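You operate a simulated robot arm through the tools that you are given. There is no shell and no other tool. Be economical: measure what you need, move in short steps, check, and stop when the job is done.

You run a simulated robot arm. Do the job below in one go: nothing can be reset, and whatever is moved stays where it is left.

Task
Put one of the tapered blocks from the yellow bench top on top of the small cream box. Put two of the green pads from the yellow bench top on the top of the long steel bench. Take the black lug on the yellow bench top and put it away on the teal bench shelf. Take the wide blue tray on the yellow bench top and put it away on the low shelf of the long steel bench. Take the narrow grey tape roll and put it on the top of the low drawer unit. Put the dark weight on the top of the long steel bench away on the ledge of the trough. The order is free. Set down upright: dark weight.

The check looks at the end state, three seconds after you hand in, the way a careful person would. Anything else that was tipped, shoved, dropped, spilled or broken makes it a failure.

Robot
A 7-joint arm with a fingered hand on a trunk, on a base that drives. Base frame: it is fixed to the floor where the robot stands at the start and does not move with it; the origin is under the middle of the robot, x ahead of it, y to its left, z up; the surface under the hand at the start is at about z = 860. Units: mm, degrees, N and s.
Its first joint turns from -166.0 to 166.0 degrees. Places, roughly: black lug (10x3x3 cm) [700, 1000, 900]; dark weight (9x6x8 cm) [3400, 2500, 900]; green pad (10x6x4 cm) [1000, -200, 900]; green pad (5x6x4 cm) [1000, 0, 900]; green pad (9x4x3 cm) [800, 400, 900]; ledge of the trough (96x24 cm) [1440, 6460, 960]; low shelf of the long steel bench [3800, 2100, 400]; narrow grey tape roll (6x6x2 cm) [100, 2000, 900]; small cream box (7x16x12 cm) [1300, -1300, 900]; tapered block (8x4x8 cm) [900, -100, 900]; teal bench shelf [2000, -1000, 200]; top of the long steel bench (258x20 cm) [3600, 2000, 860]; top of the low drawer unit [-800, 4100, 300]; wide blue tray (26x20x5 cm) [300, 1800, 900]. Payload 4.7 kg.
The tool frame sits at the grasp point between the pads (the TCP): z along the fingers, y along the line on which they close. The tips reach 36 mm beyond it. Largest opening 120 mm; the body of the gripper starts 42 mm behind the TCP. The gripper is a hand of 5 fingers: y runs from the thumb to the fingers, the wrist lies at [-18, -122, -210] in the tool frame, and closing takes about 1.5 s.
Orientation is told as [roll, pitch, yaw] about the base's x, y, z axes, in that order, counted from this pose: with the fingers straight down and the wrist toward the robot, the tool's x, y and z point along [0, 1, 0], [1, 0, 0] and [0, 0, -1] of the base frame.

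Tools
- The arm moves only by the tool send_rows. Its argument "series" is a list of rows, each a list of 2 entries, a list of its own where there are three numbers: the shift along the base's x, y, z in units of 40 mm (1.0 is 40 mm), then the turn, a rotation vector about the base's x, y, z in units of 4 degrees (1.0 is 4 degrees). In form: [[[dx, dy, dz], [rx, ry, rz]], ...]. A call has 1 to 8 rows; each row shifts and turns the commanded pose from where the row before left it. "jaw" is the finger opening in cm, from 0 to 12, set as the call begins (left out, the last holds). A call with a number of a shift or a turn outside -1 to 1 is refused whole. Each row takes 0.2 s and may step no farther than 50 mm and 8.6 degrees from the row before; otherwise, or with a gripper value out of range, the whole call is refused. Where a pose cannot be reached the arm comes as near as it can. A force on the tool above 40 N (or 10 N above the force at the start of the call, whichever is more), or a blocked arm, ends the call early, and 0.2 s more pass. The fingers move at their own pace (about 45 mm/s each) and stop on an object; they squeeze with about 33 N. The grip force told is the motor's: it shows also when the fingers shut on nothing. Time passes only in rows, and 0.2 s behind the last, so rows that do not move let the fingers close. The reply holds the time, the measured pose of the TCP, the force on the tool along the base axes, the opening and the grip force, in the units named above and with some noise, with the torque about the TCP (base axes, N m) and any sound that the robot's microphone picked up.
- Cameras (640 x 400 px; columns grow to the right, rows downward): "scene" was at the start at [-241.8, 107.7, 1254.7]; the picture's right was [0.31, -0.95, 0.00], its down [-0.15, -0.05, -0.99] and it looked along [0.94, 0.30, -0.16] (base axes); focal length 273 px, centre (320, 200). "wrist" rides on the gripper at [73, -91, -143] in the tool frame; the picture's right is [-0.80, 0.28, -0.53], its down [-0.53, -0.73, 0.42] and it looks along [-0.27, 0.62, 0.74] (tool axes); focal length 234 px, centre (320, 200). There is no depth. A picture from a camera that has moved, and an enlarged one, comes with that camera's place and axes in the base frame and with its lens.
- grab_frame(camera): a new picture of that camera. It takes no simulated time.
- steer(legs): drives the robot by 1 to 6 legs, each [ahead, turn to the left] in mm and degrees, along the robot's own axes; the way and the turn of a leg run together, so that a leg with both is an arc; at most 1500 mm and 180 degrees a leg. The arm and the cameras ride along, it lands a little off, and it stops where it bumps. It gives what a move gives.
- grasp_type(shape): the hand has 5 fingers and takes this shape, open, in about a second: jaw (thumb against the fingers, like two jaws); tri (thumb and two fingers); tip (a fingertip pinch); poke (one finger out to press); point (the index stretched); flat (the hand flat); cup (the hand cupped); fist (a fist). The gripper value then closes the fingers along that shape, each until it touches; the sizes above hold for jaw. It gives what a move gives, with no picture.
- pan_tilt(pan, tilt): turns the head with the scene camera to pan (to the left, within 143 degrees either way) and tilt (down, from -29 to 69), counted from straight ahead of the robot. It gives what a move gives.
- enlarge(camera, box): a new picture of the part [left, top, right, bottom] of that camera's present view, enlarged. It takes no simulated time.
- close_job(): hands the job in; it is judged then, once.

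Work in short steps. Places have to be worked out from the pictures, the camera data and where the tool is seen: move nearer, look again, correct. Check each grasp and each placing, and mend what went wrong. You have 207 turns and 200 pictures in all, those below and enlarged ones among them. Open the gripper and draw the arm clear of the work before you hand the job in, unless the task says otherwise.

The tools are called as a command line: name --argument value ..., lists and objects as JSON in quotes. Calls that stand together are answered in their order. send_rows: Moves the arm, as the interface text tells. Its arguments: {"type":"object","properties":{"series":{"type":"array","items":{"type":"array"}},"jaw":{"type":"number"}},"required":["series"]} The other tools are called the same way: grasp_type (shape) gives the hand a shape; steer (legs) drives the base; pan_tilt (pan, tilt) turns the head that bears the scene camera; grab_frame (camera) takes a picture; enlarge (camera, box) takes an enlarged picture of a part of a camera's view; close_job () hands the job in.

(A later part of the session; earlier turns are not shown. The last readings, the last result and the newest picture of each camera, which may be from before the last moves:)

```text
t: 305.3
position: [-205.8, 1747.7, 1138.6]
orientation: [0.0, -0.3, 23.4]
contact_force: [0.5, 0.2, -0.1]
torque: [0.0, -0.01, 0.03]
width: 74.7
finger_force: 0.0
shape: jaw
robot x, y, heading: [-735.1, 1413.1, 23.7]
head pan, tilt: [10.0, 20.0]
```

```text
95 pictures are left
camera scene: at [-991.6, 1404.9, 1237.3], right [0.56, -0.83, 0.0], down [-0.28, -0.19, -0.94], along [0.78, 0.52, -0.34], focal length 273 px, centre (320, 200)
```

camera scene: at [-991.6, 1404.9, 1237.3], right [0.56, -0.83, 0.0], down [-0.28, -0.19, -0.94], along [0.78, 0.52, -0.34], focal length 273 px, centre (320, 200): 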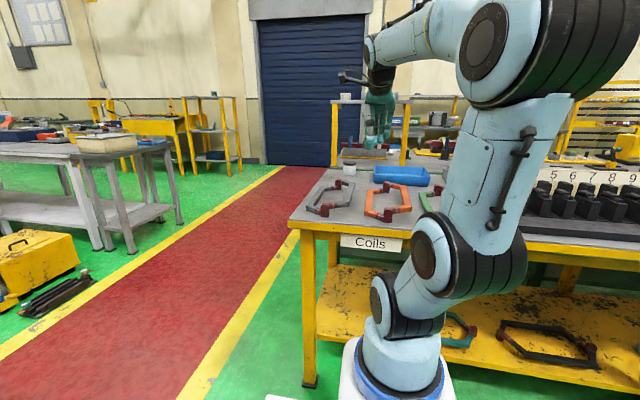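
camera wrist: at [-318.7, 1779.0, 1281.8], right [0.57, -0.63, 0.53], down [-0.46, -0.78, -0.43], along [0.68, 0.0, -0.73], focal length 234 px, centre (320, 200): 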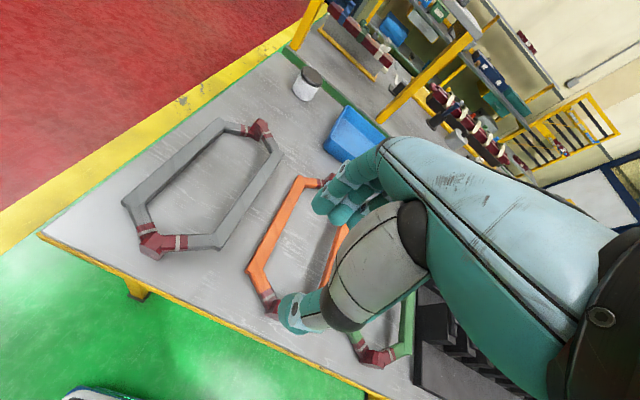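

Advance 110 mm and reach toward the tray for a look.

steer --legs '[[110, 0]]'

send_rows --series '[[[1, -0.2, 0], [0, 0, -0.5]], [[1, -0.2, 0], [0, 0, -0.5]], [[1, -0.2, 0], [0, 0, 0]], [[1, -0.2, 0], [0, 0, 0]], [[1, -0.2, 0], [0, 0, 0]], [[1, -0.2, 0], [0, 0, 0]]]'

grab_frame --camera "wrist"

```text
t: 306.5
position: [-103.5, 1792.1, 1137.9]
orientation: [-0.1, -0.3, 23.4]
contact_force: [0.3, -0.9, -0.1]
torque: [0.01, 0.0, 0.01]
width: 74.9
finger_force: 0.0
shape: jaw
robot x, y, heading: [-632.9, 1457.5, 23.6]
head pan, tilt: [10.0, 20.0]
```

```text
t: 307.9
position: [138.8, 1743.2, 1138.9]
orientation: [-0.1, -0.5, 19.3]
contact_force: [-0.7, 0.6, 0.7]
torque: [-0.05, -0.02, 0.01]
width: 74.8
finger_force: 0.0
shape: jaw
robot x, y, heading: [-635.3, 1460.7, 23.7]
head pan, tilt: [10.0, 20.0]
```

```text
94 pictures are left
camera wrist: at [27.2, 1782.2, 1282.6], right [0.53, -0.67, 0.53], down [-0.51, -0.75, -0.43], along [0.68, -0.05, -0.73], focal length 234 px, centre (320, 200)
```

wrist: 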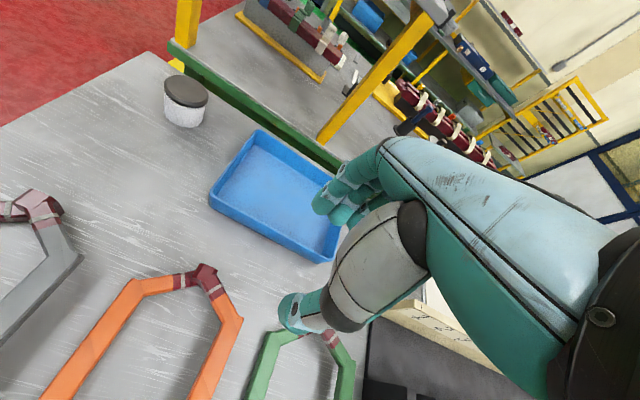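

Near wall runs (200,1895)→(288,1658); mid ≈(244,1777), yaw ≈20.4°. Move above its middle with 6 cm opening.

send_rows --series '[[[0.9, 0.3, 0], [0, 0, 0.3]], [[0.9, 0.3, -0.6], [0, 0, 0]], [[0.88, 0.27, -0.6], [0, 0, 0]], [[0, 0, -1], [0, 0, 0]], [[0, 0, -1], [0, 0, 0]]]' --jaw 6

grab_frame --camera "wrist"

```text
t: 309.1
position: [243.8, 1779.7, 1011.4]
orientation: [0.0, -0.5, 20.5]
contact_force: [0.0, -0.9, 0.4]
torque: [-0.04, -0.03, 0.01]
width: 60.0
finger_force: 0.0
shape: jaw
robot x, y, heading: [-629.7, 1458.6, 23.7]
head pan, tilt: [10.0, 20.0]
```

```text
93 pictures are left
camera wrist: at [133.2, 1815.9, 1153.3], right [0.54, -0.65, 0.53], down [-0.5, -0.76, -0.43], along [0.68, -0.03, -0.73], focal length 234 px, centre (320, 200)
```

wrist: 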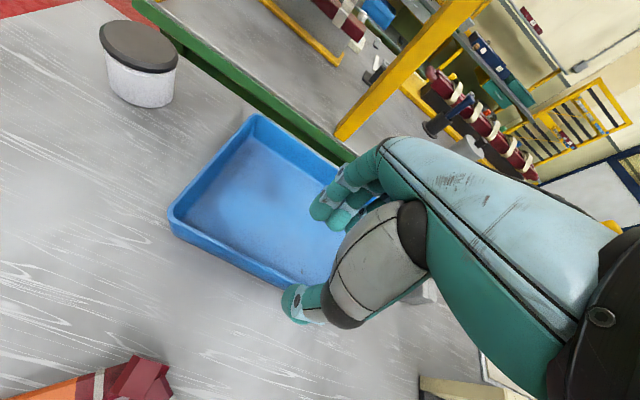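

send_rows --series '[[[-0.2, -0.1, -0.8], [0, 0, 0]], [[0, 0, -0.5], [0, 0, 0]]]'

enlarge --camera "wrist" --box '[170, 120, 426, 340]'

```text
t: 309.7
position: [235.1, 1774.0, 958.7]
orientation: [-0.1, -0.4, 20.6]
contact_force: [0.2, 0.3, 0.3]
torque: [0.03, 0.01, 0.03]
width: 60.2
finger_force: 0.1
shape: jaw
robot x, y, heading: [-631.2, 1457.3, 23.6]
head pan, tilt: [10.0, 20.0]
```

```text
1.82 times, centred on (298, 230) of wrist
camera zoom: at [125.0, 1811.6, 1101.9], right [0.54, -0.65, 0.53], down [-0.5, -0.76, -0.43], along [0.68, -0.03, -0.73], focal length 426 px, centre (360, 146)
```

zoom: 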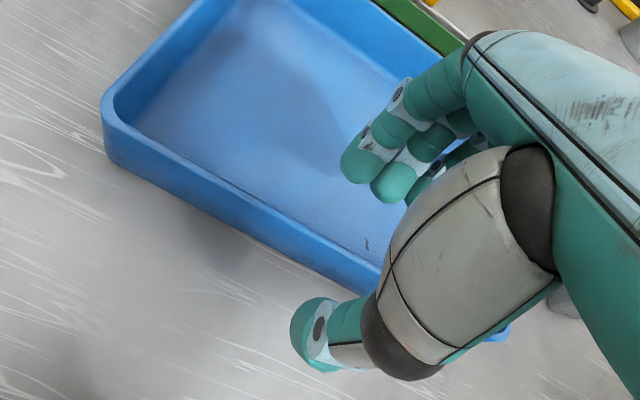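

Wall sits between thumb and fingers. Descend to 911 and close.

send_rows --series '[[[0, 0, -0.6], [0, 0, 0]], [[0, 0, -0.6], [0, 0, 0]]]'

enlarge --camera "wrist" --box '[170, 120, 426, 340]'

send_rows --series '[[[0, 0, 0], [0, 0, 0]], [[0, 0, 0], [0, 0, 0]], [[0, 0, 0], [0, 0, 0]], [[0, 0, 0], [0, 0, 0]], [[0, 0, 0], [0, 0, 0]], [[0, 0, 0], [0, 0, 0]], [[0, 0, 0], [0, 0, 0]]]' --jaw 0

enlarge --camera "wrist" --box '[170, 120, 426, 340]'

```text
t: 310.3
position: [236.1, 1774.8, 908.6]
orientation: [0.0, -0.3, 20.6]
contact_force: [-0.3, 0.9, 0.4]
torque: [0.01, -0.03, 0.0]
width: 60.1
finger_force: 0.1
shape: jaw
robot x, y, heading: [-631.8, 1461.1, 23.9]
head pan, tilt: [10.0, 20.0]
```

```text
1.82 times, centred on (298, 230) of wrist
camera zoom: at [124.1, 1811.3, 1052.8], right [0.54, -0.65, 0.53], down [-0.5, -0.76, -0.43], along [0.68, -0.03, -0.73], focal length 426 px, centre (360, 146)
```

zoom: 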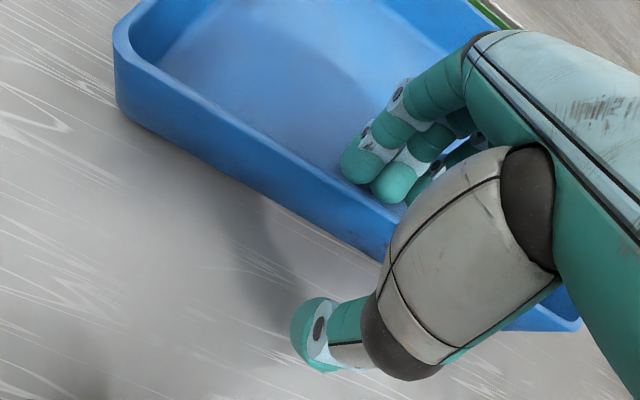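

```text
t: 311.9
position: [235.5, 1774.4, 909.8]
orientation: [-0.1, -0.4, 20.5]
contact_force: [-0.6, 0.6, 0.0]
torque: [0.04, -0.01, 0.12]
width: 0.0
finger_force: 33.4
shape: jaw
robot x, y, heading: [-633.6, 1459.8, 23.8]
head pan, tilt: [10.0, 20.0]
```

```text
1.82 times, centred on (298, 230) of wrist
camera zoom: at [124.2, 1811.5, 1052.6], right [0.54, -0.65, 0.53], down [-0.5, -0.76, -0.43], along [0.68, -0.03, -0.73], focal length 426 px, centre (360, 146)
```

zoom: 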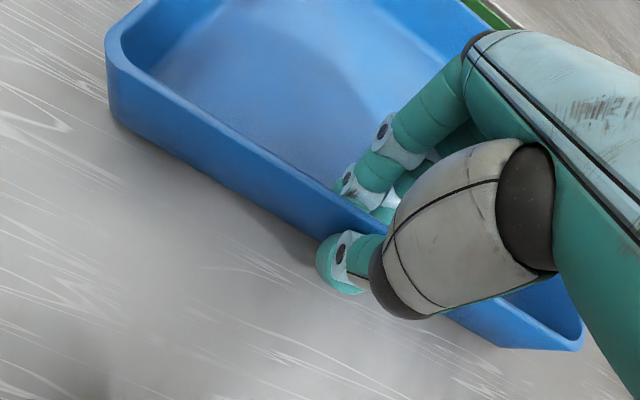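

The wall is pinched (thin). Test lift.

send_rows --series '[[[0, 0, 0.3], [0, 0, 0]], [[0, 0, 0.5], [0, 0, 0]], [[0, 0, 0.8], [0, 0, 0]], [[0, 0, 0], [0, 0, 0]]]'

grab_frame --camera "wrist"

enlarge --camera "scene" --box '[280, 110, 480, 235]'

```text
t: 312.9
position: [235.7, 1775.0, 971.5]
orientation: [-0.1, -0.2, 20.5]
contact_force: [0.4, -1.2, -2.0]
torque: [0.12, 0.16, 0.05]
width: 0.4
finger_force: 33.2
shape: jaw
robot x, y, heading: [-633.7, 1457.9, 23.7]
head pan, tilt: [10.0, 20.0]
```

```text
89 pictures are left
camera wrist: at [124.4, 1812.7, 1115.6], right [0.54, -0.65, 0.53], down [-0.5, -0.76, -0.43], along [0.68, -0.03, -0.73], focal length 234 px, centre (320, 200)
```

wrist: 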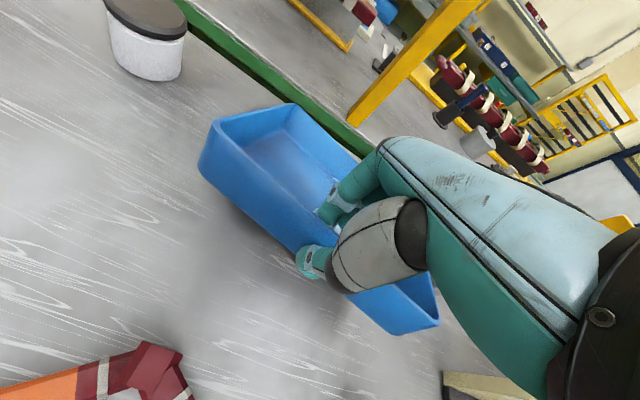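

```text
3.20 times, centred on (380, 172) of scene
camera zoom: at [-889.8, 1450.0, 1237.4], right [0.56, -0.83, 0.0], down [-0.28, -0.19, -0.94], along [0.78, 0.52, -0.34], focal length 873 px, centre (128, 288)
```

zoom: 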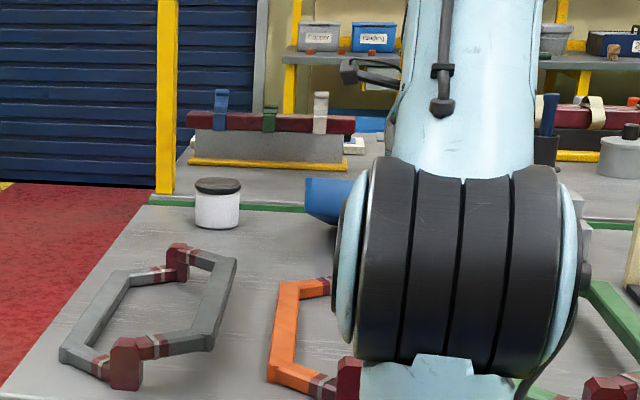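

Tray holds (light), sagging somewhat at the far side. Lift higher and retract.

send_rows --series '[[[0, 0, 0.8], [0, 0, 0]], [[0, 0, 0.9], [0, 0, 0]], [[0, 0, 0.9], [0, 0, 0]], [[0, 0, 0.9], [0, 0, 0]], [[0, 0, 0.9], [0, 0, 0]], [[-0.8, -0.3, 0.5], [0, 0, 0]], [[-0.8, -0.3, 0.5], [0, 0, 0]], [[-0.8, -0.3, 0], [0, 0, 0]]]'

send_rows --series '[[[-0.9, -0.36, 0], [0, 0, 0]], [[-0.9, -0.36, 0], [0, 0, 0]], [[-0.9, -0.36, 0], [0, 0, 0]], [[-0.9, -0.36, 0], [0, 0, 0]]]'

grab_frame --camera "wrist"

pan_tilt --pan 10 --tilt 5

grab_frame --camera "scene"

```text
t: 314.7
position: [141.5, 1742.6, 1187.0]
orientation: [-0.2, -0.1, 20.5]
contact_force: [1.0, 0.8, -3.6]
torque: [-0.01, 0.32, 0.06]
width: 0.6
finger_force: 33.4
shape: jaw
robot x, y, heading: [-633.3, 1460.2, 23.6]
head pan, tilt: [10.0, 20.0]
```

```text
t: 315.7
position: [-6.3, 1682.1, 1189.3]
orientation: [-0.1, -0.3, 20.6]
contact_force: [1.1, -0.4, -4.6]
torque: [-0.01, 0.4, 0.04]
width: 0.8
finger_force: 33.2
shape: jaw
robot x, y, heading: [-630.5, 1456.2, 23.5]
head pan, tilt: [10.0, 20.0]
```

```text
87 pictures are left
camera wrist: at [-116.1, 1718.6, 1333.7], right [0.54, -0.65, 0.53], down [-0.5, -0.76, -0.43], along [0.68, -0.03, -0.73], focal length 234 px, centre (320, 200)
```

wrist: 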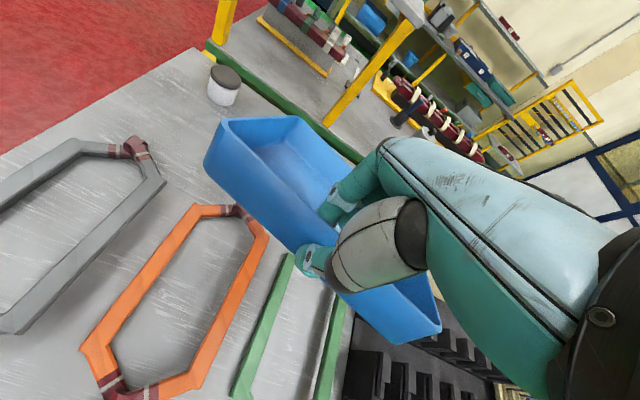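

```text
t: 316.4
position: [-5.7, 1680.5, 1189.5]
orientation: [-0.1, -0.3, 20.6]
contact_force: [-0.3, 0.5, -2.7]
torque: [-0.02, 0.3, 0.0]
width: 0.2
finger_force: 33.2
shape: jaw
robot x, y, heading: [-632.6, 1456.8, 23.4]
head pan, tilt: [10.0, 5.0]
```

```text
86 pictures are left
camera scene: at [-890.9, 1449.3, 1261.7], right [0.56, -0.83, 0.0], down [-0.07, -0.05, -1.0], along [0.83, 0.55, -0.09], focal length 273 px, centre (320, 200)
```

scene: 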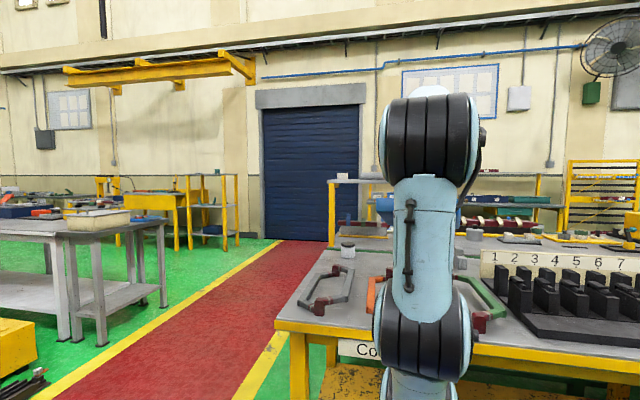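

Tray hangs stably, tilted ~30°. Retract further and drive around to the steel bench aisle.

send_rows --series '[[[-0.9, -0.38, 0], [0, 0, 0]], [[-0.9, -0.38, 0], [0, 0, 0]], [[-0.9, -0.38, 0], [0, 0, 0]], [[-0.9, -0.38, 0], [0, 0, 0]]]'

steer --legs '[[-250, 0], [0, 77.5], [1090, 0], [0, -79.4], [1500, 0], [1400, 0]]'

grab_frame --camera "wrist"

```text
t: 317.4
position: [-149.2, 1619.3, 1189.9]
orientation: [-0.1, -0.2, 20.6]
contact_force: [1.3, 0.6, -3.6]
torque: [-0.01, 0.38, 0.01]
width: 0.3
finger_force: 33.1
shape: jaw
robot x, y, heading: [-632.8, 1454.7, 23.8]
head pan, tilt: [10.0, 5.0]
```

```text
t: 344.9
position: [2073.1, 3695.3, 1190.0]
orientation: [-0.1, -0.3, 19.0]
contact_force: [-0.5, 0.3, -3.3]
torque: [-0.03, 0.3, 0.01]
width: 0.6
finger_force: 33.2
shape: jaw
robot x, y, heading: [1583.8, 3549.4, 22.3]
head pan, tilt: [10.0, 5.0]
```

```text
85 pictures are left
camera wrist: at [1962.3, 3735.0, 1334.1], right [0.52, -0.67, 0.53], down [-0.52, -0.74, -0.43], along [0.68, -0.05, -0.73], focal length 234 px, centre (320, 200)
```

wrist: 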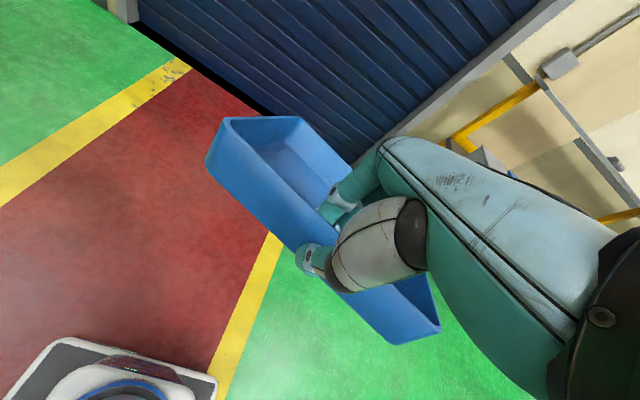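

steer --legs '[[0, -80], [1500, 0], [950, 0], [0, 79.5]]'

pan_tilt --pan -5 --tilt 30

grab_frame --camera "scene"

pan_tilt --pan 30 --tilt 30

grab_frame --camera "scene"

```text
t: 363.7
position: [3386.4, 1644.5, 1190.0]
orientation: [-0.2, -0.3, 19.7]
contact_force: [-0.2, -0.7, -3.8]
torque: [-0.02, 0.26, 0.01]
width: 0.1
finger_force: 33.2
shape: jaw
robot x, y, heading: [2900.7, 1495.6, 22.7]
head pan, tilt: [10.0, 5.0]
```

```text
t: 364.6
position: [3386.2, 1643.0, 1190.7]
orientation: [-0.2, -0.3, 19.7]
contact_force: [-0.1, -0.5, -2.9]
torque: [-0.02, 0.32, 0.03]
width: 0.3
finger_force: 33.9
shape: jaw
robot x, y, heading: [2898.4, 1491.3, 22.9]
head pan, tilt: [-5.0, 30.0]
```

```text
84 pictures are left
camera scene: at [2650.4, 1462.0, 1221.4], right [0.31, -0.95, 0.0], down [-0.48, -0.15, -0.87], along [0.82, 0.27, -0.5], focal length 273 px, centre (320, 200)
```

scene: 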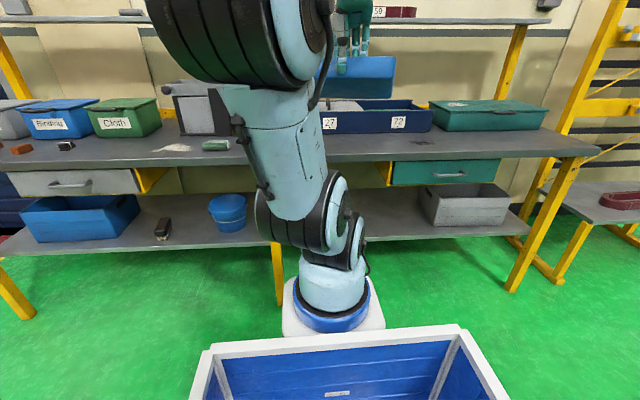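

```text
t: 365.6
position: [3385.8, 1643.2, 1190.2]
orientation: [-0.2, -0.3, 19.7]
contact_force: [-0.3, -1.0, -2.9]
torque: [-0.03, 0.28, 0.03]
width: 0.2
finger_force: 32.9
shape: jaw
robot x, y, heading: [2899.6, 1489.7, 22.7]
head pan, tilt: [30.0, 30.0]
```

```text
83 pictures are left
camera scene: at [2618.9, 1506.3, 1221.3], right [0.8, -0.6, 0.0], down [-0.3, -0.4, -0.87], along [0.52, 0.69, -0.5], focal length 273 px, centre (320, 200)
```

scene: 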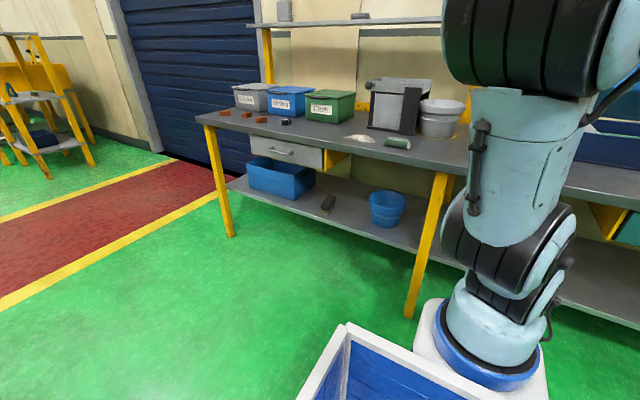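

Shelf zone between bucket and grey box (v≈300) is free. Back up 240 mm, extend the hand a bit and lower the tray in front of the bench.

steer --legs '[[-240, -1]]'

send_rows --series '[[[0.93, 0.37, 0], [0, 0, 0.5]], [[0.93, 0.37, 0], [0, 0, 0]], [[0.93, 0.37, -0.5], [0, 0, 0]], [[0.93, 0.37, -0.5], [0, 0, 0]], [[0.93, 0.37, -0.5], [0, 0, 0]], [[0, 0, -1], [0, 0, 0]], [[0, 0, -1], [0, 0, 0]], [[0, 0, -1], [0, 0, 0]]]'

grab_frame --camera "wrist"

```text
t: 367.3
position: [3165.8, 1543.3, 1190.1]
orientation: [-0.2, -0.2, 18.6]
contact_force: [0.0, -0.3, -3.5]
torque: [0.01, 0.28, 0.02]
width: 0.1
finger_force: 33.7
shape: jaw
robot x, y, heading: [2676.1, 1401.1, 21.7]
head pan, tilt: [30.0, 30.0]
```

```text
t: 369.1
position: [3352.6, 1616.3, 1010.1]
orientation: [-0.2, -0.4, 20.6]
contact_force: [-0.2, -0.7, -2.3]
torque: [-0.04, 0.24, 0.0]
width: 0.1
finger_force: 33.3
shape: jaw
robot x, y, heading: [2674.7, 1400.6, 21.8]
head pan, tilt: [30.0, 30.0]
```

```text
82 pictures are left
camera wrist: at [3241.2, 1652.8, 1154.2], right [0.54, -0.65, 0.53], down [-0.5, -0.76, -0.43], along [0.68, -0.03, -0.73], focal length 234 px, centre (320, 200)
```

wrist: 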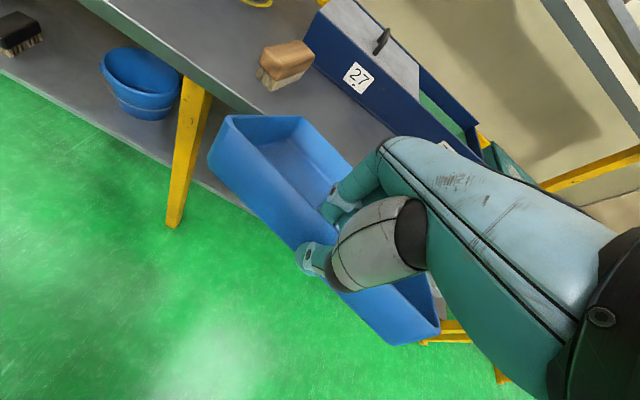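

Tray clears the bench front. Continue lowering.

send_rows --series '[[[-0.1, 0.25, -0.9], [0, 0, 0]], [[-0.1, 0.25, -0.9], [0, 0, 0]], [[0, 0, -1], [0, 0, 0]], [[0, 0, -1], [0, 0, 0]], [[0, 0, -1], [0, 0, 0]], [[0, 0, -1], [0, 0, 0]], [[0, 0, -1], [0, 0, 0]], [[0, 0, -1], [0, 0, 0]]]'

send_rows --series '[[[0, 0, -1], [0, 0, 0]], [[0, 0, -1], [0, 0, 0]], [[0, 0, -0.5], [0, 0, 0]]]'

grab_frame --camera "wrist"

pan_tilt --pan -5 --tilt 30

grab_frame --camera "scene"

```text
t: 370.9
position: [3347.0, 1635.2, 698.1]
orientation: [-0.2, -0.3, 20.6]
contact_force: [-0.3, 0.0, -2.4]
torque: [-0.03, 0.24, -0.02]
width: 0.1
finger_force: 33.2
shape: jaw
robot x, y, heading: [2675.4, 1399.3, 22.0]
head pan, tilt: [30.0, 30.0]
```

```text
t: 371.7
position: [3344.4, 1637.7, 608.0]
orientation: [-0.2, -0.2, 21.0]
contact_force: [1.8, 0.3, -2.4]
torque: [-0.01, 0.26, -0.02]
width: 0.3
finger_force: 32.4
shape: jaw
out of reach, approached as far as the arm can: row 3
robot x, y, heading: [2674.6, 1400.6, 21.8]
head pan, tilt: [30.0, 30.0]
```

```text
81 pictures are left
camera wrist: at [3233.2, 1673.1, 751.3], right [0.55, -0.65, 0.53], down [-0.49, -0.76, -0.43], along [0.68, -0.03, -0.73], focal length 234 px, centre (320, 200)
```

wrist: 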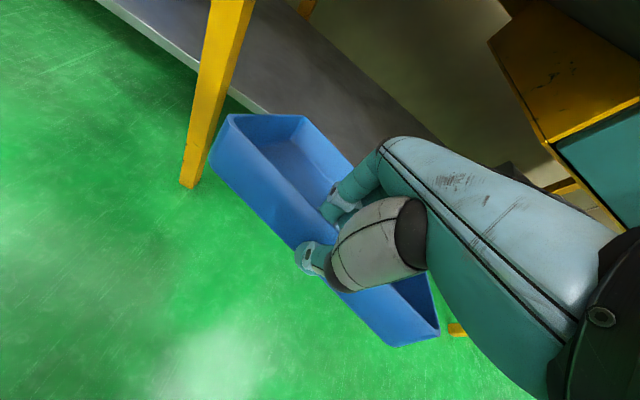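

```text
t: 372.8
position: [3344.0, 1636.9, 607.5]
orientation: [-0.3, -0.2, 21.1]
contact_force: [-0.1, 0.3, -3.3]
torque: [0.0, 0.25, -0.01]
width: 0.5
finger_force: 33.2
shape: jaw
robot x, y, heading: [2677.7, 1397.9, 21.8]
head pan, tilt: [-5.0, 30.0]
```

```text
80 pictures are left
camera scene: at [2428.1, 1375.6, 1221.3], right [0.29, -0.96, 0.0], down [-0.48, -0.14, -0.87], along [0.83, 0.25, -0.5], focal length 273 px, centre (320, 200)
```

scene: 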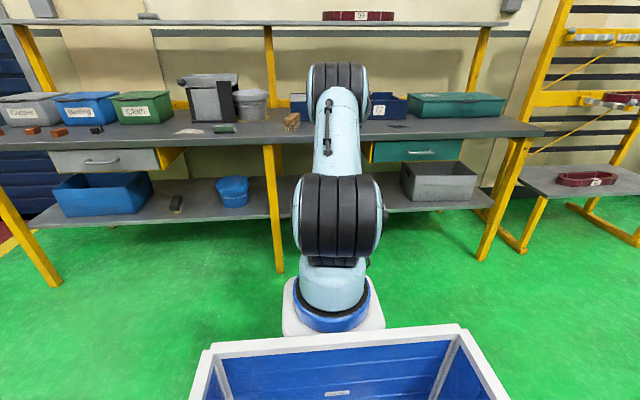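

Advance 160 mm toward the shelf, then pitch the hand forward ~32° to level the tray.

send_rows --series '[[[0.93, 0.37, 0], [0, 0, 0]], [[0.93, 0.37, 0], [0, 0, 0]], [[0.93, 0.37, 0], [0, 0, 0]], [[0.93, 0.37, 0], [0.36, -0.92, 0]], [[0, 0, 0], [0.36, -0.92, 0]], [[0, 0, 0], [0.36, -0.92, 0]], [[0, 0, 0], [0.36, -0.92, 0]]]'

grab_frame --camera "wrist"

```text
t: 374.4
position: [3495.7, 1698.8, 608.5]
orientation: [-0.1, -4.2, 20.6]
contact_force: [-0.4, 0.0, -2.4]
torque: [-0.01, 0.3, 0.04]
width: 0.4
finger_force: 32.9
shape: jaw
out of reach, approached as far as the arm can: row 5, 6, 7
robot x, y, heading: [2677.9, 1398.0, 22.1]
head pan, tilt: [-5.0, 30.0]
```

```text
79 pictures are left
camera wrist: at [3374.5, 1732.2, 745.1], right [0.51, -0.67, 0.55], down [-0.47, -0.75, -0.48], along [0.72, -0.01, -0.69], focal length 234 px, centre (320, 200)
```

wrist: 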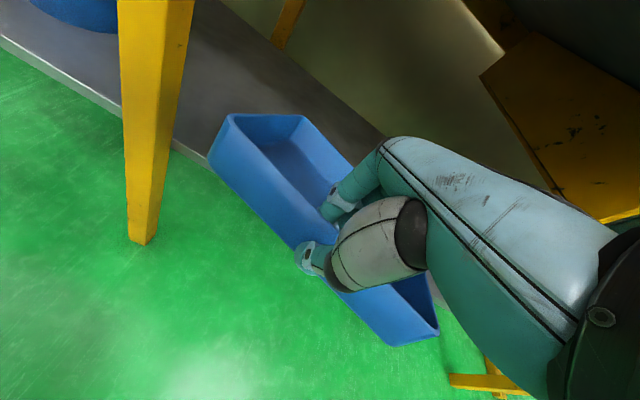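

Wrist pitch is limited with the arm so folded. Back the base 160 mm and extend the arm by as much, then try pitching again.

steer --legs '[[-160, 0]]'

send_rows --series '[[[0.93, 0.37, 0], [0, 0, 0]], [[0.93, 0.37, 0], [0, 0, 0]], [[0.93, 0.37, 0], [0, 0, 0]], [[0.93, 0.37, 0], [0, 0, 0]], [[0, 0, 0], [0.36, -0.92, 0]], [[0, 0, 0], [0.36, -0.92, 0]], [[0, 0, 0], [0.36, -0.92, 0]]]'

grab_frame --camera "wrist"

```text
t: 375.8
position: [3348.4, 1639.3, 608.4]
orientation: [0.0, -4.1, 20.5]
contact_force: [-0.1, 0.4, -3.8]
torque: [-0.01, 0.3, -0.02]
width: 0.0
finger_force: 33.1
shape: jaw
robot x, y, heading: [2532.1, 1340.5, 21.9]
head pan, tilt: [-5.0, 30.0]
```

```text
t: 377.4
position: [3497.7, 1700.3, 606.1]
orientation: [0.3, -12.7, 20.7]
contact_force: [-0.1, -0.1, -3.6]
torque: [0.0, 0.38, 0.01]
width: 0.2
finger_force: 32.8
shape: jaw
out of reach, approached as far as the arm can: row 7
robot x, y, heading: [2531.3, 1338.3, 21.8]
head pan, tilt: [-5.0, 30.0]
```

```text
78 pictures are left
camera wrist: at [3360.7, 1724.8, 728.7], right [0.44, -0.7, 0.57], down [-0.39, -0.72, -0.58], along [0.81, 0.03, -0.59], focal length 234 px, centre (320, 200)
```

wrist: 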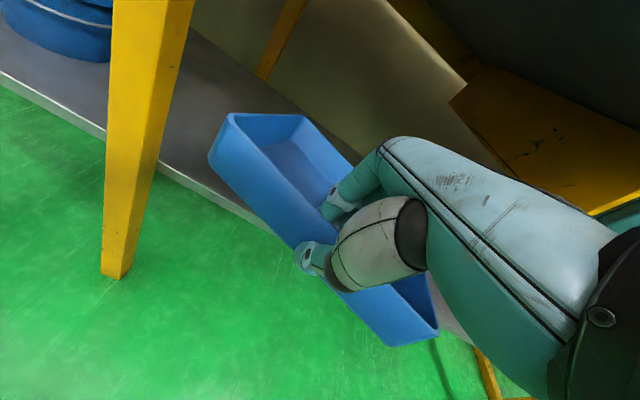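

Pitching works better when extended. Continue forward, lowering slightly and pitching.

send_rows --series '[[[0.93, 0.37, -0.2], [0.36, -0.92, 0]], [[0.93, 0.37, -0.3], [0.36, -0.92, 0]], [[0.93, 0.37, -0.3], [0.36, -0.92, 0]], [[0, 0, 0], [0.36, -0.92, 0]]]'

grab_frame --camera "wrist"

```text
t: 378.4
position: [3599.8, 1744.9, 575.1]
orientation: [1.2, -24.6, 21.6]
contact_force: [0.0, -0.1, -3.2]
torque: [-0.06, 0.34, 0.07]
width: 0.3
finger_force: 33.3
shape: jaw
out of reach, approached as far as the arm can: row 3, 4
robot x, y, heading: [2535.8, 1339.7, 21.4]
head pan, tilt: [-5.0, 30.0]
```

```text
77 pictures are left
camera wrist: at [3441.1, 1757.3, 670.0], right [0.34, -0.74, 0.58], down [-0.26, -0.67, -0.7], along [0.91, 0.09, -0.42], focal length 234 px, centre (320, 200)
```

wrist: 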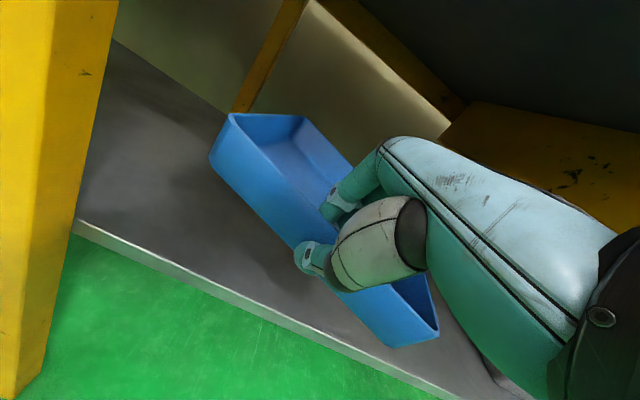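

Tray is nearly level and clear. Use the base to push forward 95 mm into the shelf space.

steer --legs '[[95, 0]]'

send_rows --series '[[[0, 0, -0.5], [0, 0, 0]], [[0, 0, -0.5], [0, 0, 0]], [[0, 0, -0.5], [0, 0, 0]]]'

grab_frame --camera "wrist"

enlarge --camera "scene" --box '[220, 100, 500, 275]'

```text
t: 379.5
position: [3686.4, 1779.1, 574.8]
orientation: [1.2, -24.8, 21.5]
contact_force: [-0.4, 0.5, -3.9]
torque: [-0.03, 0.37, 0.03]
width: 0.2
finger_force: 33.1
shape: jaw
robot x, y, heading: [2621.2, 1377.1, 21.7]
head pan, tilt: [-5.0, 30.0]
```

```text
t: 380.3
position: [3687.1, 1780.5, 516.0]
orientation: [1.3, -24.8, 21.6]
contact_force: [1.2, 0.8, -2.0]
torque: [-0.05, 0.3, 0.0]
width: 0.4
finger_force: 32.6
shape: jaw
robot x, y, heading: [2620.8, 1375.0, 21.7]
head pan, tilt: [-5.0, 30.0]
```

```text
76 pictures are left
camera wrist: at [3527.8, 1793.0, 610.4], right [0.34, -0.74, 0.58], down [-0.26, -0.66, -0.7], along [0.91, 0.09, -0.42], focal length 234 px, centre (320, 200)
```

wrist: 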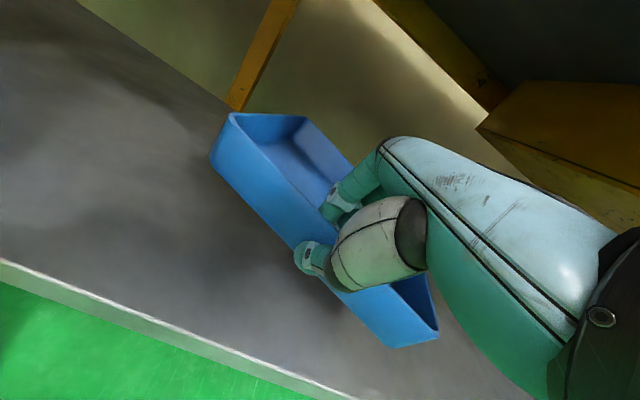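

```text
2.29 times, centred on (360, 188) of scene
camera zoom: at [2370.6, 1352.8, 1221.3], right [0.29, -0.96, 0.0], down [-0.48, -0.14, -0.87], along [0.83, 0.25, -0.5], focal length 624 px, centre (229, 229)
```

zoom: 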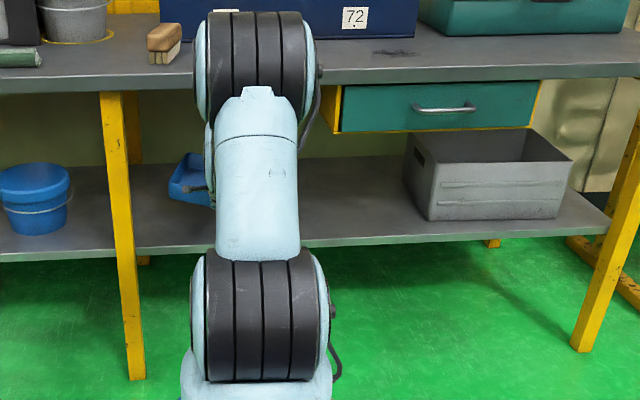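

Shelf front edge is at u≈4044; the tray wall at ≈4083. Advance 40 mm more, then lower.

steer --legs '[[40, 0]]'

send_rows --series '[[[0, 0, -0.3], [0, 0, 0]], [[0, 0, -0.3], [0, 0, 0]], [[0, 0, -0.2], [0, 0, 0]], [[0, 0, -0.2], [0, 0, 0]]]'

grab_frame --camera "wrist"

```text
t: 381.1
position: [3723.3, 1794.2, 517.0]
orientation: [1.2, -24.7, 21.6]
contact_force: [0.0, 0.3, -3.7]
torque: [-0.05, 0.35, 0.01]
width: 0.2
finger_force: 33.3
shape: jaw
robot x, y, heading: [2657.4, 1387.5, 21.6]
head pan, tilt: [-5.0, 30.0]
```

```text
t: 382.1
position: [3724.3, 1795.1, 475.6]
orientation: [1.2, -24.7, 21.5]
contact_force: [0.3, 0.8, -2.7]
torque: [-0.07, 0.33, 0.0]
width: 0.3
finger_force: 33.5
shape: jaw
robot x, y, heading: [2657.9, 1389.3, 21.6]
head pan, tilt: [-5.0, 30.0]
```

```text
74 pictures are left
camera wrist: at [3565.9, 1807.0, 569.7], right [0.34, -0.74, 0.58], down [-0.26, -0.66, -0.7], along [0.9, 0.09, -0.42], focal length 234 px, centre (320, 200)
```

wrist: 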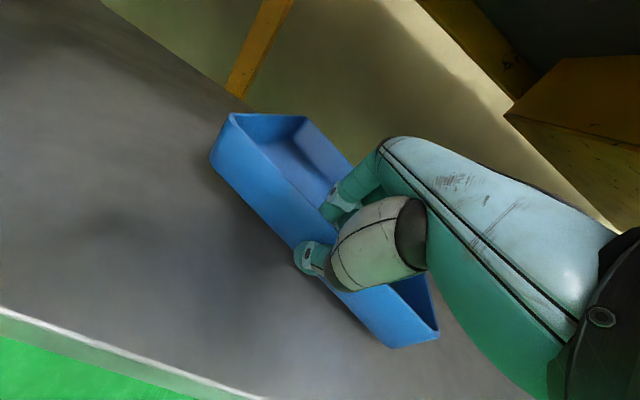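

send_rows --series '[[[0, 0, -0.15], [0, 0, 0]], [[0, 0, -0.15], [0, 0, 0]], [[0, 0, -0.15], [0, 0, 0]], [[0, 0, -0.1], [0, 0, 0]]]'

grab_frame --camera "wrist"

```text
t: 383.1
position: [3722.7, 1794.2, 453.9]
orientation: [1.2, -24.6, 21.6]
contact_force: [0.5, 1.3, 0.0]
torque: [-0.4, 0.26, 0.07]
width: 0.3
finger_force: 33.0
shape: jaw
robot x, y, heading: [2659.5, 1391.2, 21.6]
head pan, tilt: [-5.0, 30.0]
```

```text
73 pictures are left
camera wrist: at [3565.3, 1806.5, 548.6], right [0.34, -0.74, 0.58], down [-0.26, -0.66, -0.7], along [0.91, 0.09, -0.42], focal length 234 px, centre (320, 200)
```

wrist: 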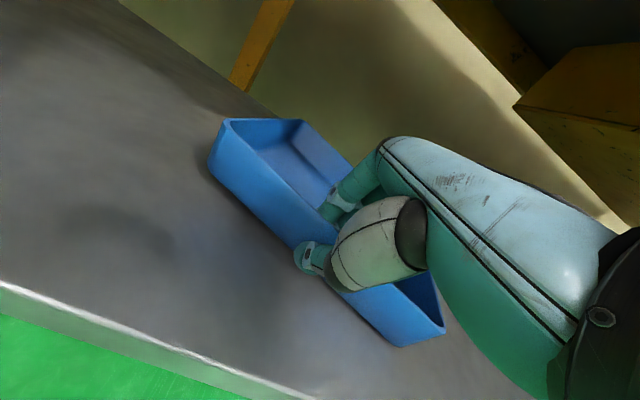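

send_rows --series '[[[0, 0, -0.1], [0, 0, 0]], [[0, 0, -0.1], [0, 0, 0]], [[0, 0, -0.1], [0, 0, 0]]]'

grab_frame --camera "wrist"

```text
t: 383.9
position: [3724.1, 1793.7, 443.5]
orientation: [1.2, -24.8, 21.7]
contact_force: [-1.1, 2.2, 5.1]
torque: [-0.52, 0.21, 0.02]
width: 0.5
finger_force: 32.6
shape: jaw
robot x, y, heading: [2654.4, 1390.9, 21.6]
head pan, tilt: [-5.0, 30.0]
```

```text
72 pictures are left
camera wrist: at [3565.6, 1806.2, 537.8], right [0.34, -0.74, 0.58], down [-0.26, -0.66, -0.7], along [0.91, 0.09, -0.41], focal length 234 px, centre (320, 200)
```

wrist: 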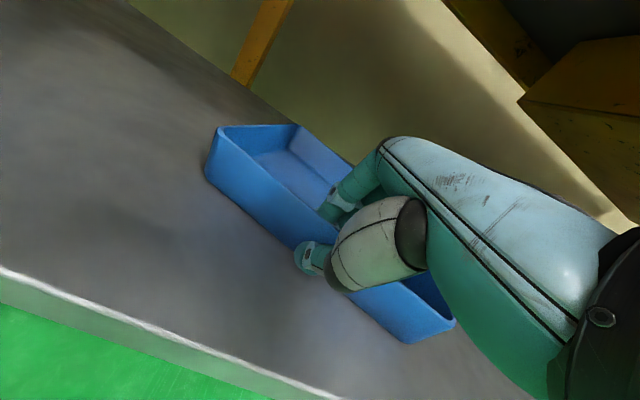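

send_rows --series '[[[0, 0, -0.08], [0, 0, 0]], [[0, 0, -0.08], [0, 0, 0]]]'

send_rows --series '[[[0, 0, 0], [0, 0, 0]], [[0, 0, 0], [0, 0, 0]], [[0, 0, 0], [0, 0, 0]]]' --jaw 4.5

grab_frame --camera "wrist"

```text
t: 384.6
position: [3726.4, 1793.0, 441.9]
orientation: [1.3, -25.3, 21.5]
contact_force: [-8.9, -2.4, 30.5]
torque: [-0.26, 0.13, 0.08]
width: 1.4
finger_force: 33.0
shape: jaw
robot x, y, heading: [2657.9, 1390.0, 21.5]
head pan, tilt: [-5.0, 30.0]
```

```text
t: 385.4
position: [3723.6, 1793.2, 436.9]
orientation: [1.2, -24.7, 21.7]
contact_force: [2.8, 1.2, 13.0]
torque: [0.1, -0.11, -0.02]
width: 41.3
finger_force: 0.0
shape: jaw
robot x, y, heading: [2655.8, 1387.4, 21.6]
head pan, tilt: [-5.0, 30.0]
```

```text
71 pictures are left
camera wrist: at [3565.5, 1806.1, 531.2], right [0.34, -0.74, 0.58], down [-0.26, -0.66, -0.7], along [0.91, 0.09, -0.41], focal length 234 px, centre (320, 200)
```

wrist: 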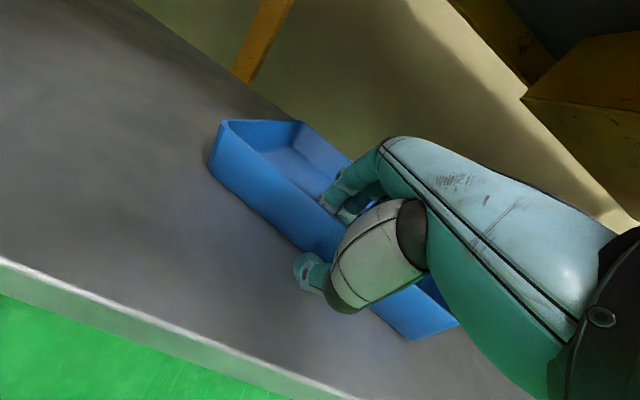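

Released. Withdraw along the finger axis (back and up).

send_rows --series '[[[-0.05, -0.02, 0.15], [0, 0, 0]], [[-0.19, -0.08, 0.45], [0, 0, 0]], [[-0.3, -0.12, 0.7], [0, 0, 0]], [[-0.3, -0.12, 0.7], [0, 0, 0]]]' --jaw 5

grab_frame --camera "wrist"

```text
t: 386.4
position: [3689.6, 1781.5, 512.8]
orientation: [1.2, -24.5, 21.6]
contact_force: [-0.9, 0.1, -2.0]
torque: [0.07, -0.07, -0.01]
width: 50.3
finger_force: 0.0
shape: jaw
robot x, y, heading: [2657.8, 1388.9, 21.8]
head pan, tilt: [-5.0, 30.0]
```

```text
70 pictures are left
camera wrist: at [3531.4, 1794.1, 608.0], right [0.34, -0.74, 0.58], down [-0.26, -0.67, -0.7], along [0.9, 0.09, -0.42], focal length 234 px, centre (320, 200)
```

wrist: 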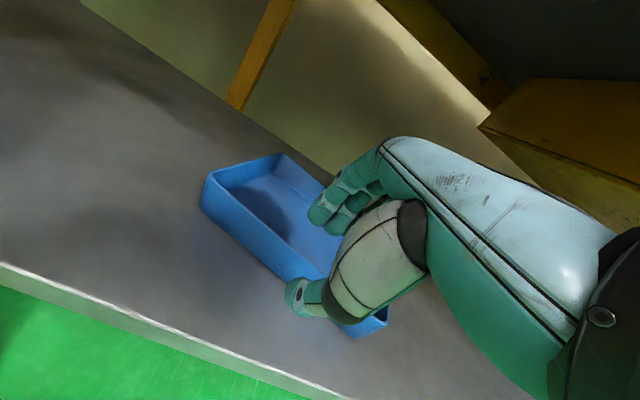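

The tray sits flat on the shelf. Raise slightly, reverse out, and straighten the hand.

send_rows --series '[[[-0.3, -0.12, 0.6], [0, 0, 0]], [[-0.5, -0.2, 0.3], [0, 0, 0]]]'

steer --legs '[[-450, 0]]'

send_rows --series '[[[0, 0, 1], [-0.36, 0.92, 0]], [[0, 0, 1], [-0.36, 0.92, 0]], [[0, 0, 1], [-0.36, 0.92, 0]], [[0, 0, 1], [-0.36, 0.92, 0]], [[0, 0, 1], [-0.36, 0.92, 0]], [[0, 0, 1], [-0.36, 0.92, 0]], [[0, 0, 1], [0, 0, 0]], [[0, 0, 1], [0, 0, 0]]]'

pan_tilt --pan 10 --tilt 25

grab_frame --camera "scene"

```text
t: 386.9
position: [3656.2, 1768.0, 551.6]
orientation: [1.1, -24.5, 21.6]
contact_force: [-0.2, 0.3, -0.4]
torque: [0.01, -0.01, -0.03]
width: 49.7
finger_force: 0.1
shape: jaw
robot x, y, heading: [2657.9, 1392.6, 21.7]
head pan, tilt: [-5.0, 30.0]
```

```text
t: 389.7
position: [3239.9, 1601.9, 551.0]
orientation: [1.3, -24.5, 21.7]
contact_force: [0.3, -1.3, -0.8]
torque: [0.01, -0.02, 0.04]
width: 49.7
finger_force: 0.0
shape: jaw
robot x, y, heading: [2238.6, 1223.8, 21.8]
head pan, tilt: [-5.0, 30.0]
```

```text
t: 391.5
position: [3238.6, 1603.5, 865.2]
orientation: [1.3, -0.7, 21.6]
contact_force: [-0.4, 0.5, -1.3]
torque: [-0.01, 0.0, 0.01]
width: 49.7
finger_force: 0.1
shape: jaw
out of reach, approached as far as the arm can: row 5
robot x, y, heading: [2241.3, 1222.9, 21.8]
head pan, tilt: [-5.0, 30.0]
```

```text
t: 392.2
position: [3238.9, 1605.2, 865.7]
orientation: [1.2, -0.9, 21.7]
contact_force: [-0.2, -0.6, 0.4]
torque: [-0.02, 0.01, -0.04]
width: 50.0
finger_force: 0.1
shape: jaw
robot x, y, heading: [2244.6, 1224.3, 21.6]
head pan, tilt: [10.0, 25.0]
```

```text
69 pictures are left
camera scene: at [1982.1, 1224.2, 1229.3], right [0.52, -0.85, 0.0], down [-0.36, -0.22, -0.91], along [0.77, 0.48, -0.42], focal length 273 px, centre (320, 200)
```

scene: 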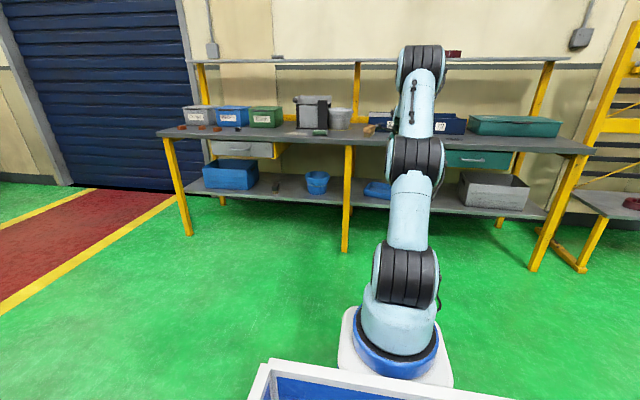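

Tray is on the low shelf. Retract the arm, and from here look at the teal bench shelf (to the right-rear).

send_rows --series '[[[-0.85, -0.34, 0.6], [0, 0, 0]], [[-0.85, -0.34, 0.6], [0, 0, 0]], [[-0.85, -0.34, 0.6], [0, 0, 0]], [[-0.85, -0.34, 0.6], [0, 0, 0]], [[-0.85, -0.34, 0.6], [0, 0, 0]], [[-0.85, -0.34, 0.6], [0, 0, 0]], [[-0.85, -0.34, 0.6], [0, 0, 0]], [[-0.85, -0.34, 0.6], [0, 0, 0]]]'

send_rows --series '[[[-0.9, -0.36, 0.6], [0, 0, 0]], [[-0.9, -0.36, 0.6], [0, 0, 0]], [[-0.9, -0.36, 0.6], [0, 0, 0]], [[-0.9, -0.36, 0.6], [0, 0, 0]], [[-0.9, -0.36, 0], [0, 0, 0]]]'

pan_tilt --pan -118 --tilt 18

grab_frame --camera "scene"

```text
t: 394.0
position: [2967.8, 1493.5, 1058.2]
orientation: [1.3, -0.8, 21.6]
contact_force: [0.7, 0.5, -1.7]
torque: [0.0, 0.1, 0.02]
width: 50.1
finger_force: 0.0
shape: jaw
robot x, y, heading: [2239.0, 1224.0, 21.8]
head pan, tilt: [10.0, 25.0]
```

```text
t: 395.2
position: [2788.0, 1422.6, 1156.1]
orientation: [1.3, -0.8, 21.5]
contact_force: [0.3, 0.2, -0.4]
torque: [0.0, 0.09, 0.01]
width: 49.9
finger_force: 0.0
shape: jaw
robot x, y, heading: [2240.3, 1223.6, 21.8]
head pan, tilt: [10.0, 25.0]
```

```text
t: 397.3
position: [2788.5, 1421.8, 1156.5]
orientation: [1.4, -0.9, 21.5]
contact_force: [-0.1, 0.5, 0.5]
torque: [0.01, 0.0, -0.04]
width: 50.2
finger_force: 0.1
shape: jaw
robot x, y, heading: [2243.9, 1222.9, 21.5]
head pan, tilt: [-118.0, 18.0]
```

```text
68 pictures are left
camera scene: at [1893.3, 1083.1, 1240.6], right [-0.99, 0.11, 0.0], down [0.03, 0.31, -0.95], along [-0.1, -0.95, -0.31], focal length 273 px, centre (320, 200)
```

scene: 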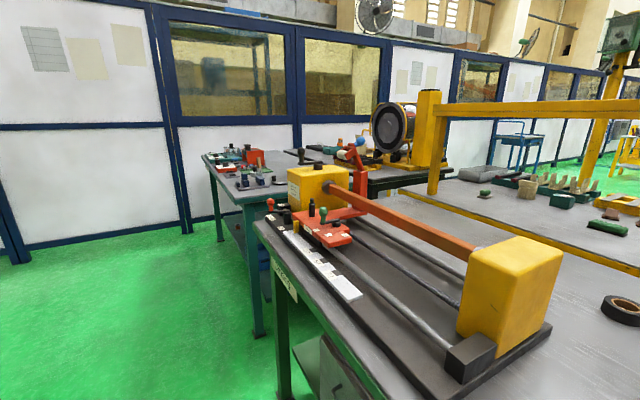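

Now drive back round to the front of the yellow bench for the black lug.

steer --legs '[[0, 91], [1500, 0], [790, 0], [0, 88.7], [1500, 0], [1100, 0]]'

```text
t: 428.6
position: [-1626.5, 2260.5, 1155.6]
orientation: [1.3, -0.9, -160.4]
contact_force: [0.4, 0.4, -0.6]
torque: [-0.05, 0.0, -0.02]
width: 50.2
finger_force: 0.1
shape: jaw
robot x, y, heading: [-1069.7, 2436.9, -160.3]
head pan, tilt: [-118.0, 18.0]
```

steer --legs '[[0, 89], [1500, 0], [460, 0], [0, 93]]'

pan_tilt --pan 5 --tilt 18

grab_frame --camera "scene"

grab_frame --camera "wrist"

```text
t: 446.1
position: [132.8, 766.6, 1155.1]
orientation: [1.3, -0.8, 20.8]
contact_force: [0.1, 0.5, -0.3]
torque: [0.01, -0.02, 0.0]
width: 49.7
finger_force: 0.0
shape: jaw
robot x, y, heading: [-417.8, 576.8, 21.1]
head pan, tilt: [-118.0, 18.0]
```

```text
t: 448.1
position: [133.3, 766.3, 1156.7]
orientation: [1.3, -0.8, 20.7]
contact_force: [0.0, 0.9, -0.6]
torque: [0.03, 0.02, -0.03]
width: 50.1
finger_force: 0.1
shape: jaw
robot x, y, heading: [-416.1, 580.5, 20.9]
head pan, tilt: [5.0, 18.0]
```

```text
67 pictures are left
camera scene: at [-671.5, 574.9, 1240.6], right [0.43, -0.9, 0.0], down [-0.28, -0.13, -0.95], along [0.86, 0.41, -0.31], focal length 273 px, centre (320, 200)
```

scene: 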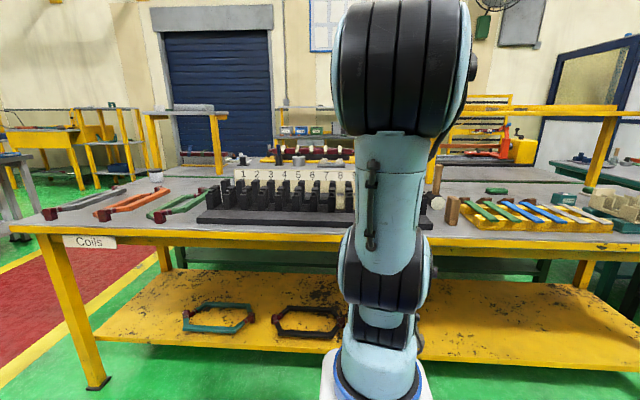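

```text
66 pictures are left
camera wrist: at [21.6, 798.8, 1300.7], right [0.54, -0.67, 0.51], down [-0.49, -0.74, -0.45], along [0.68, -0.01, -0.73], focal length 234 px, centre (320, 200)
```

wrist: 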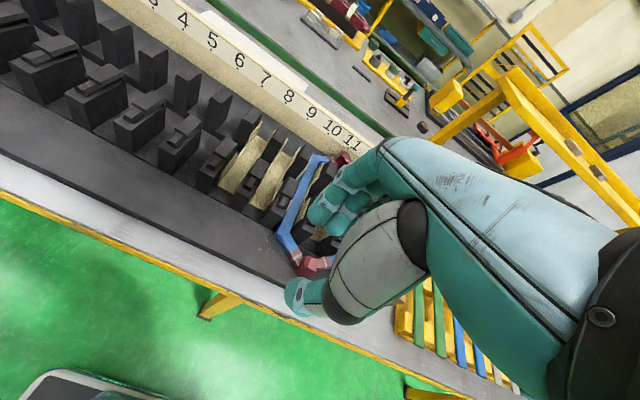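

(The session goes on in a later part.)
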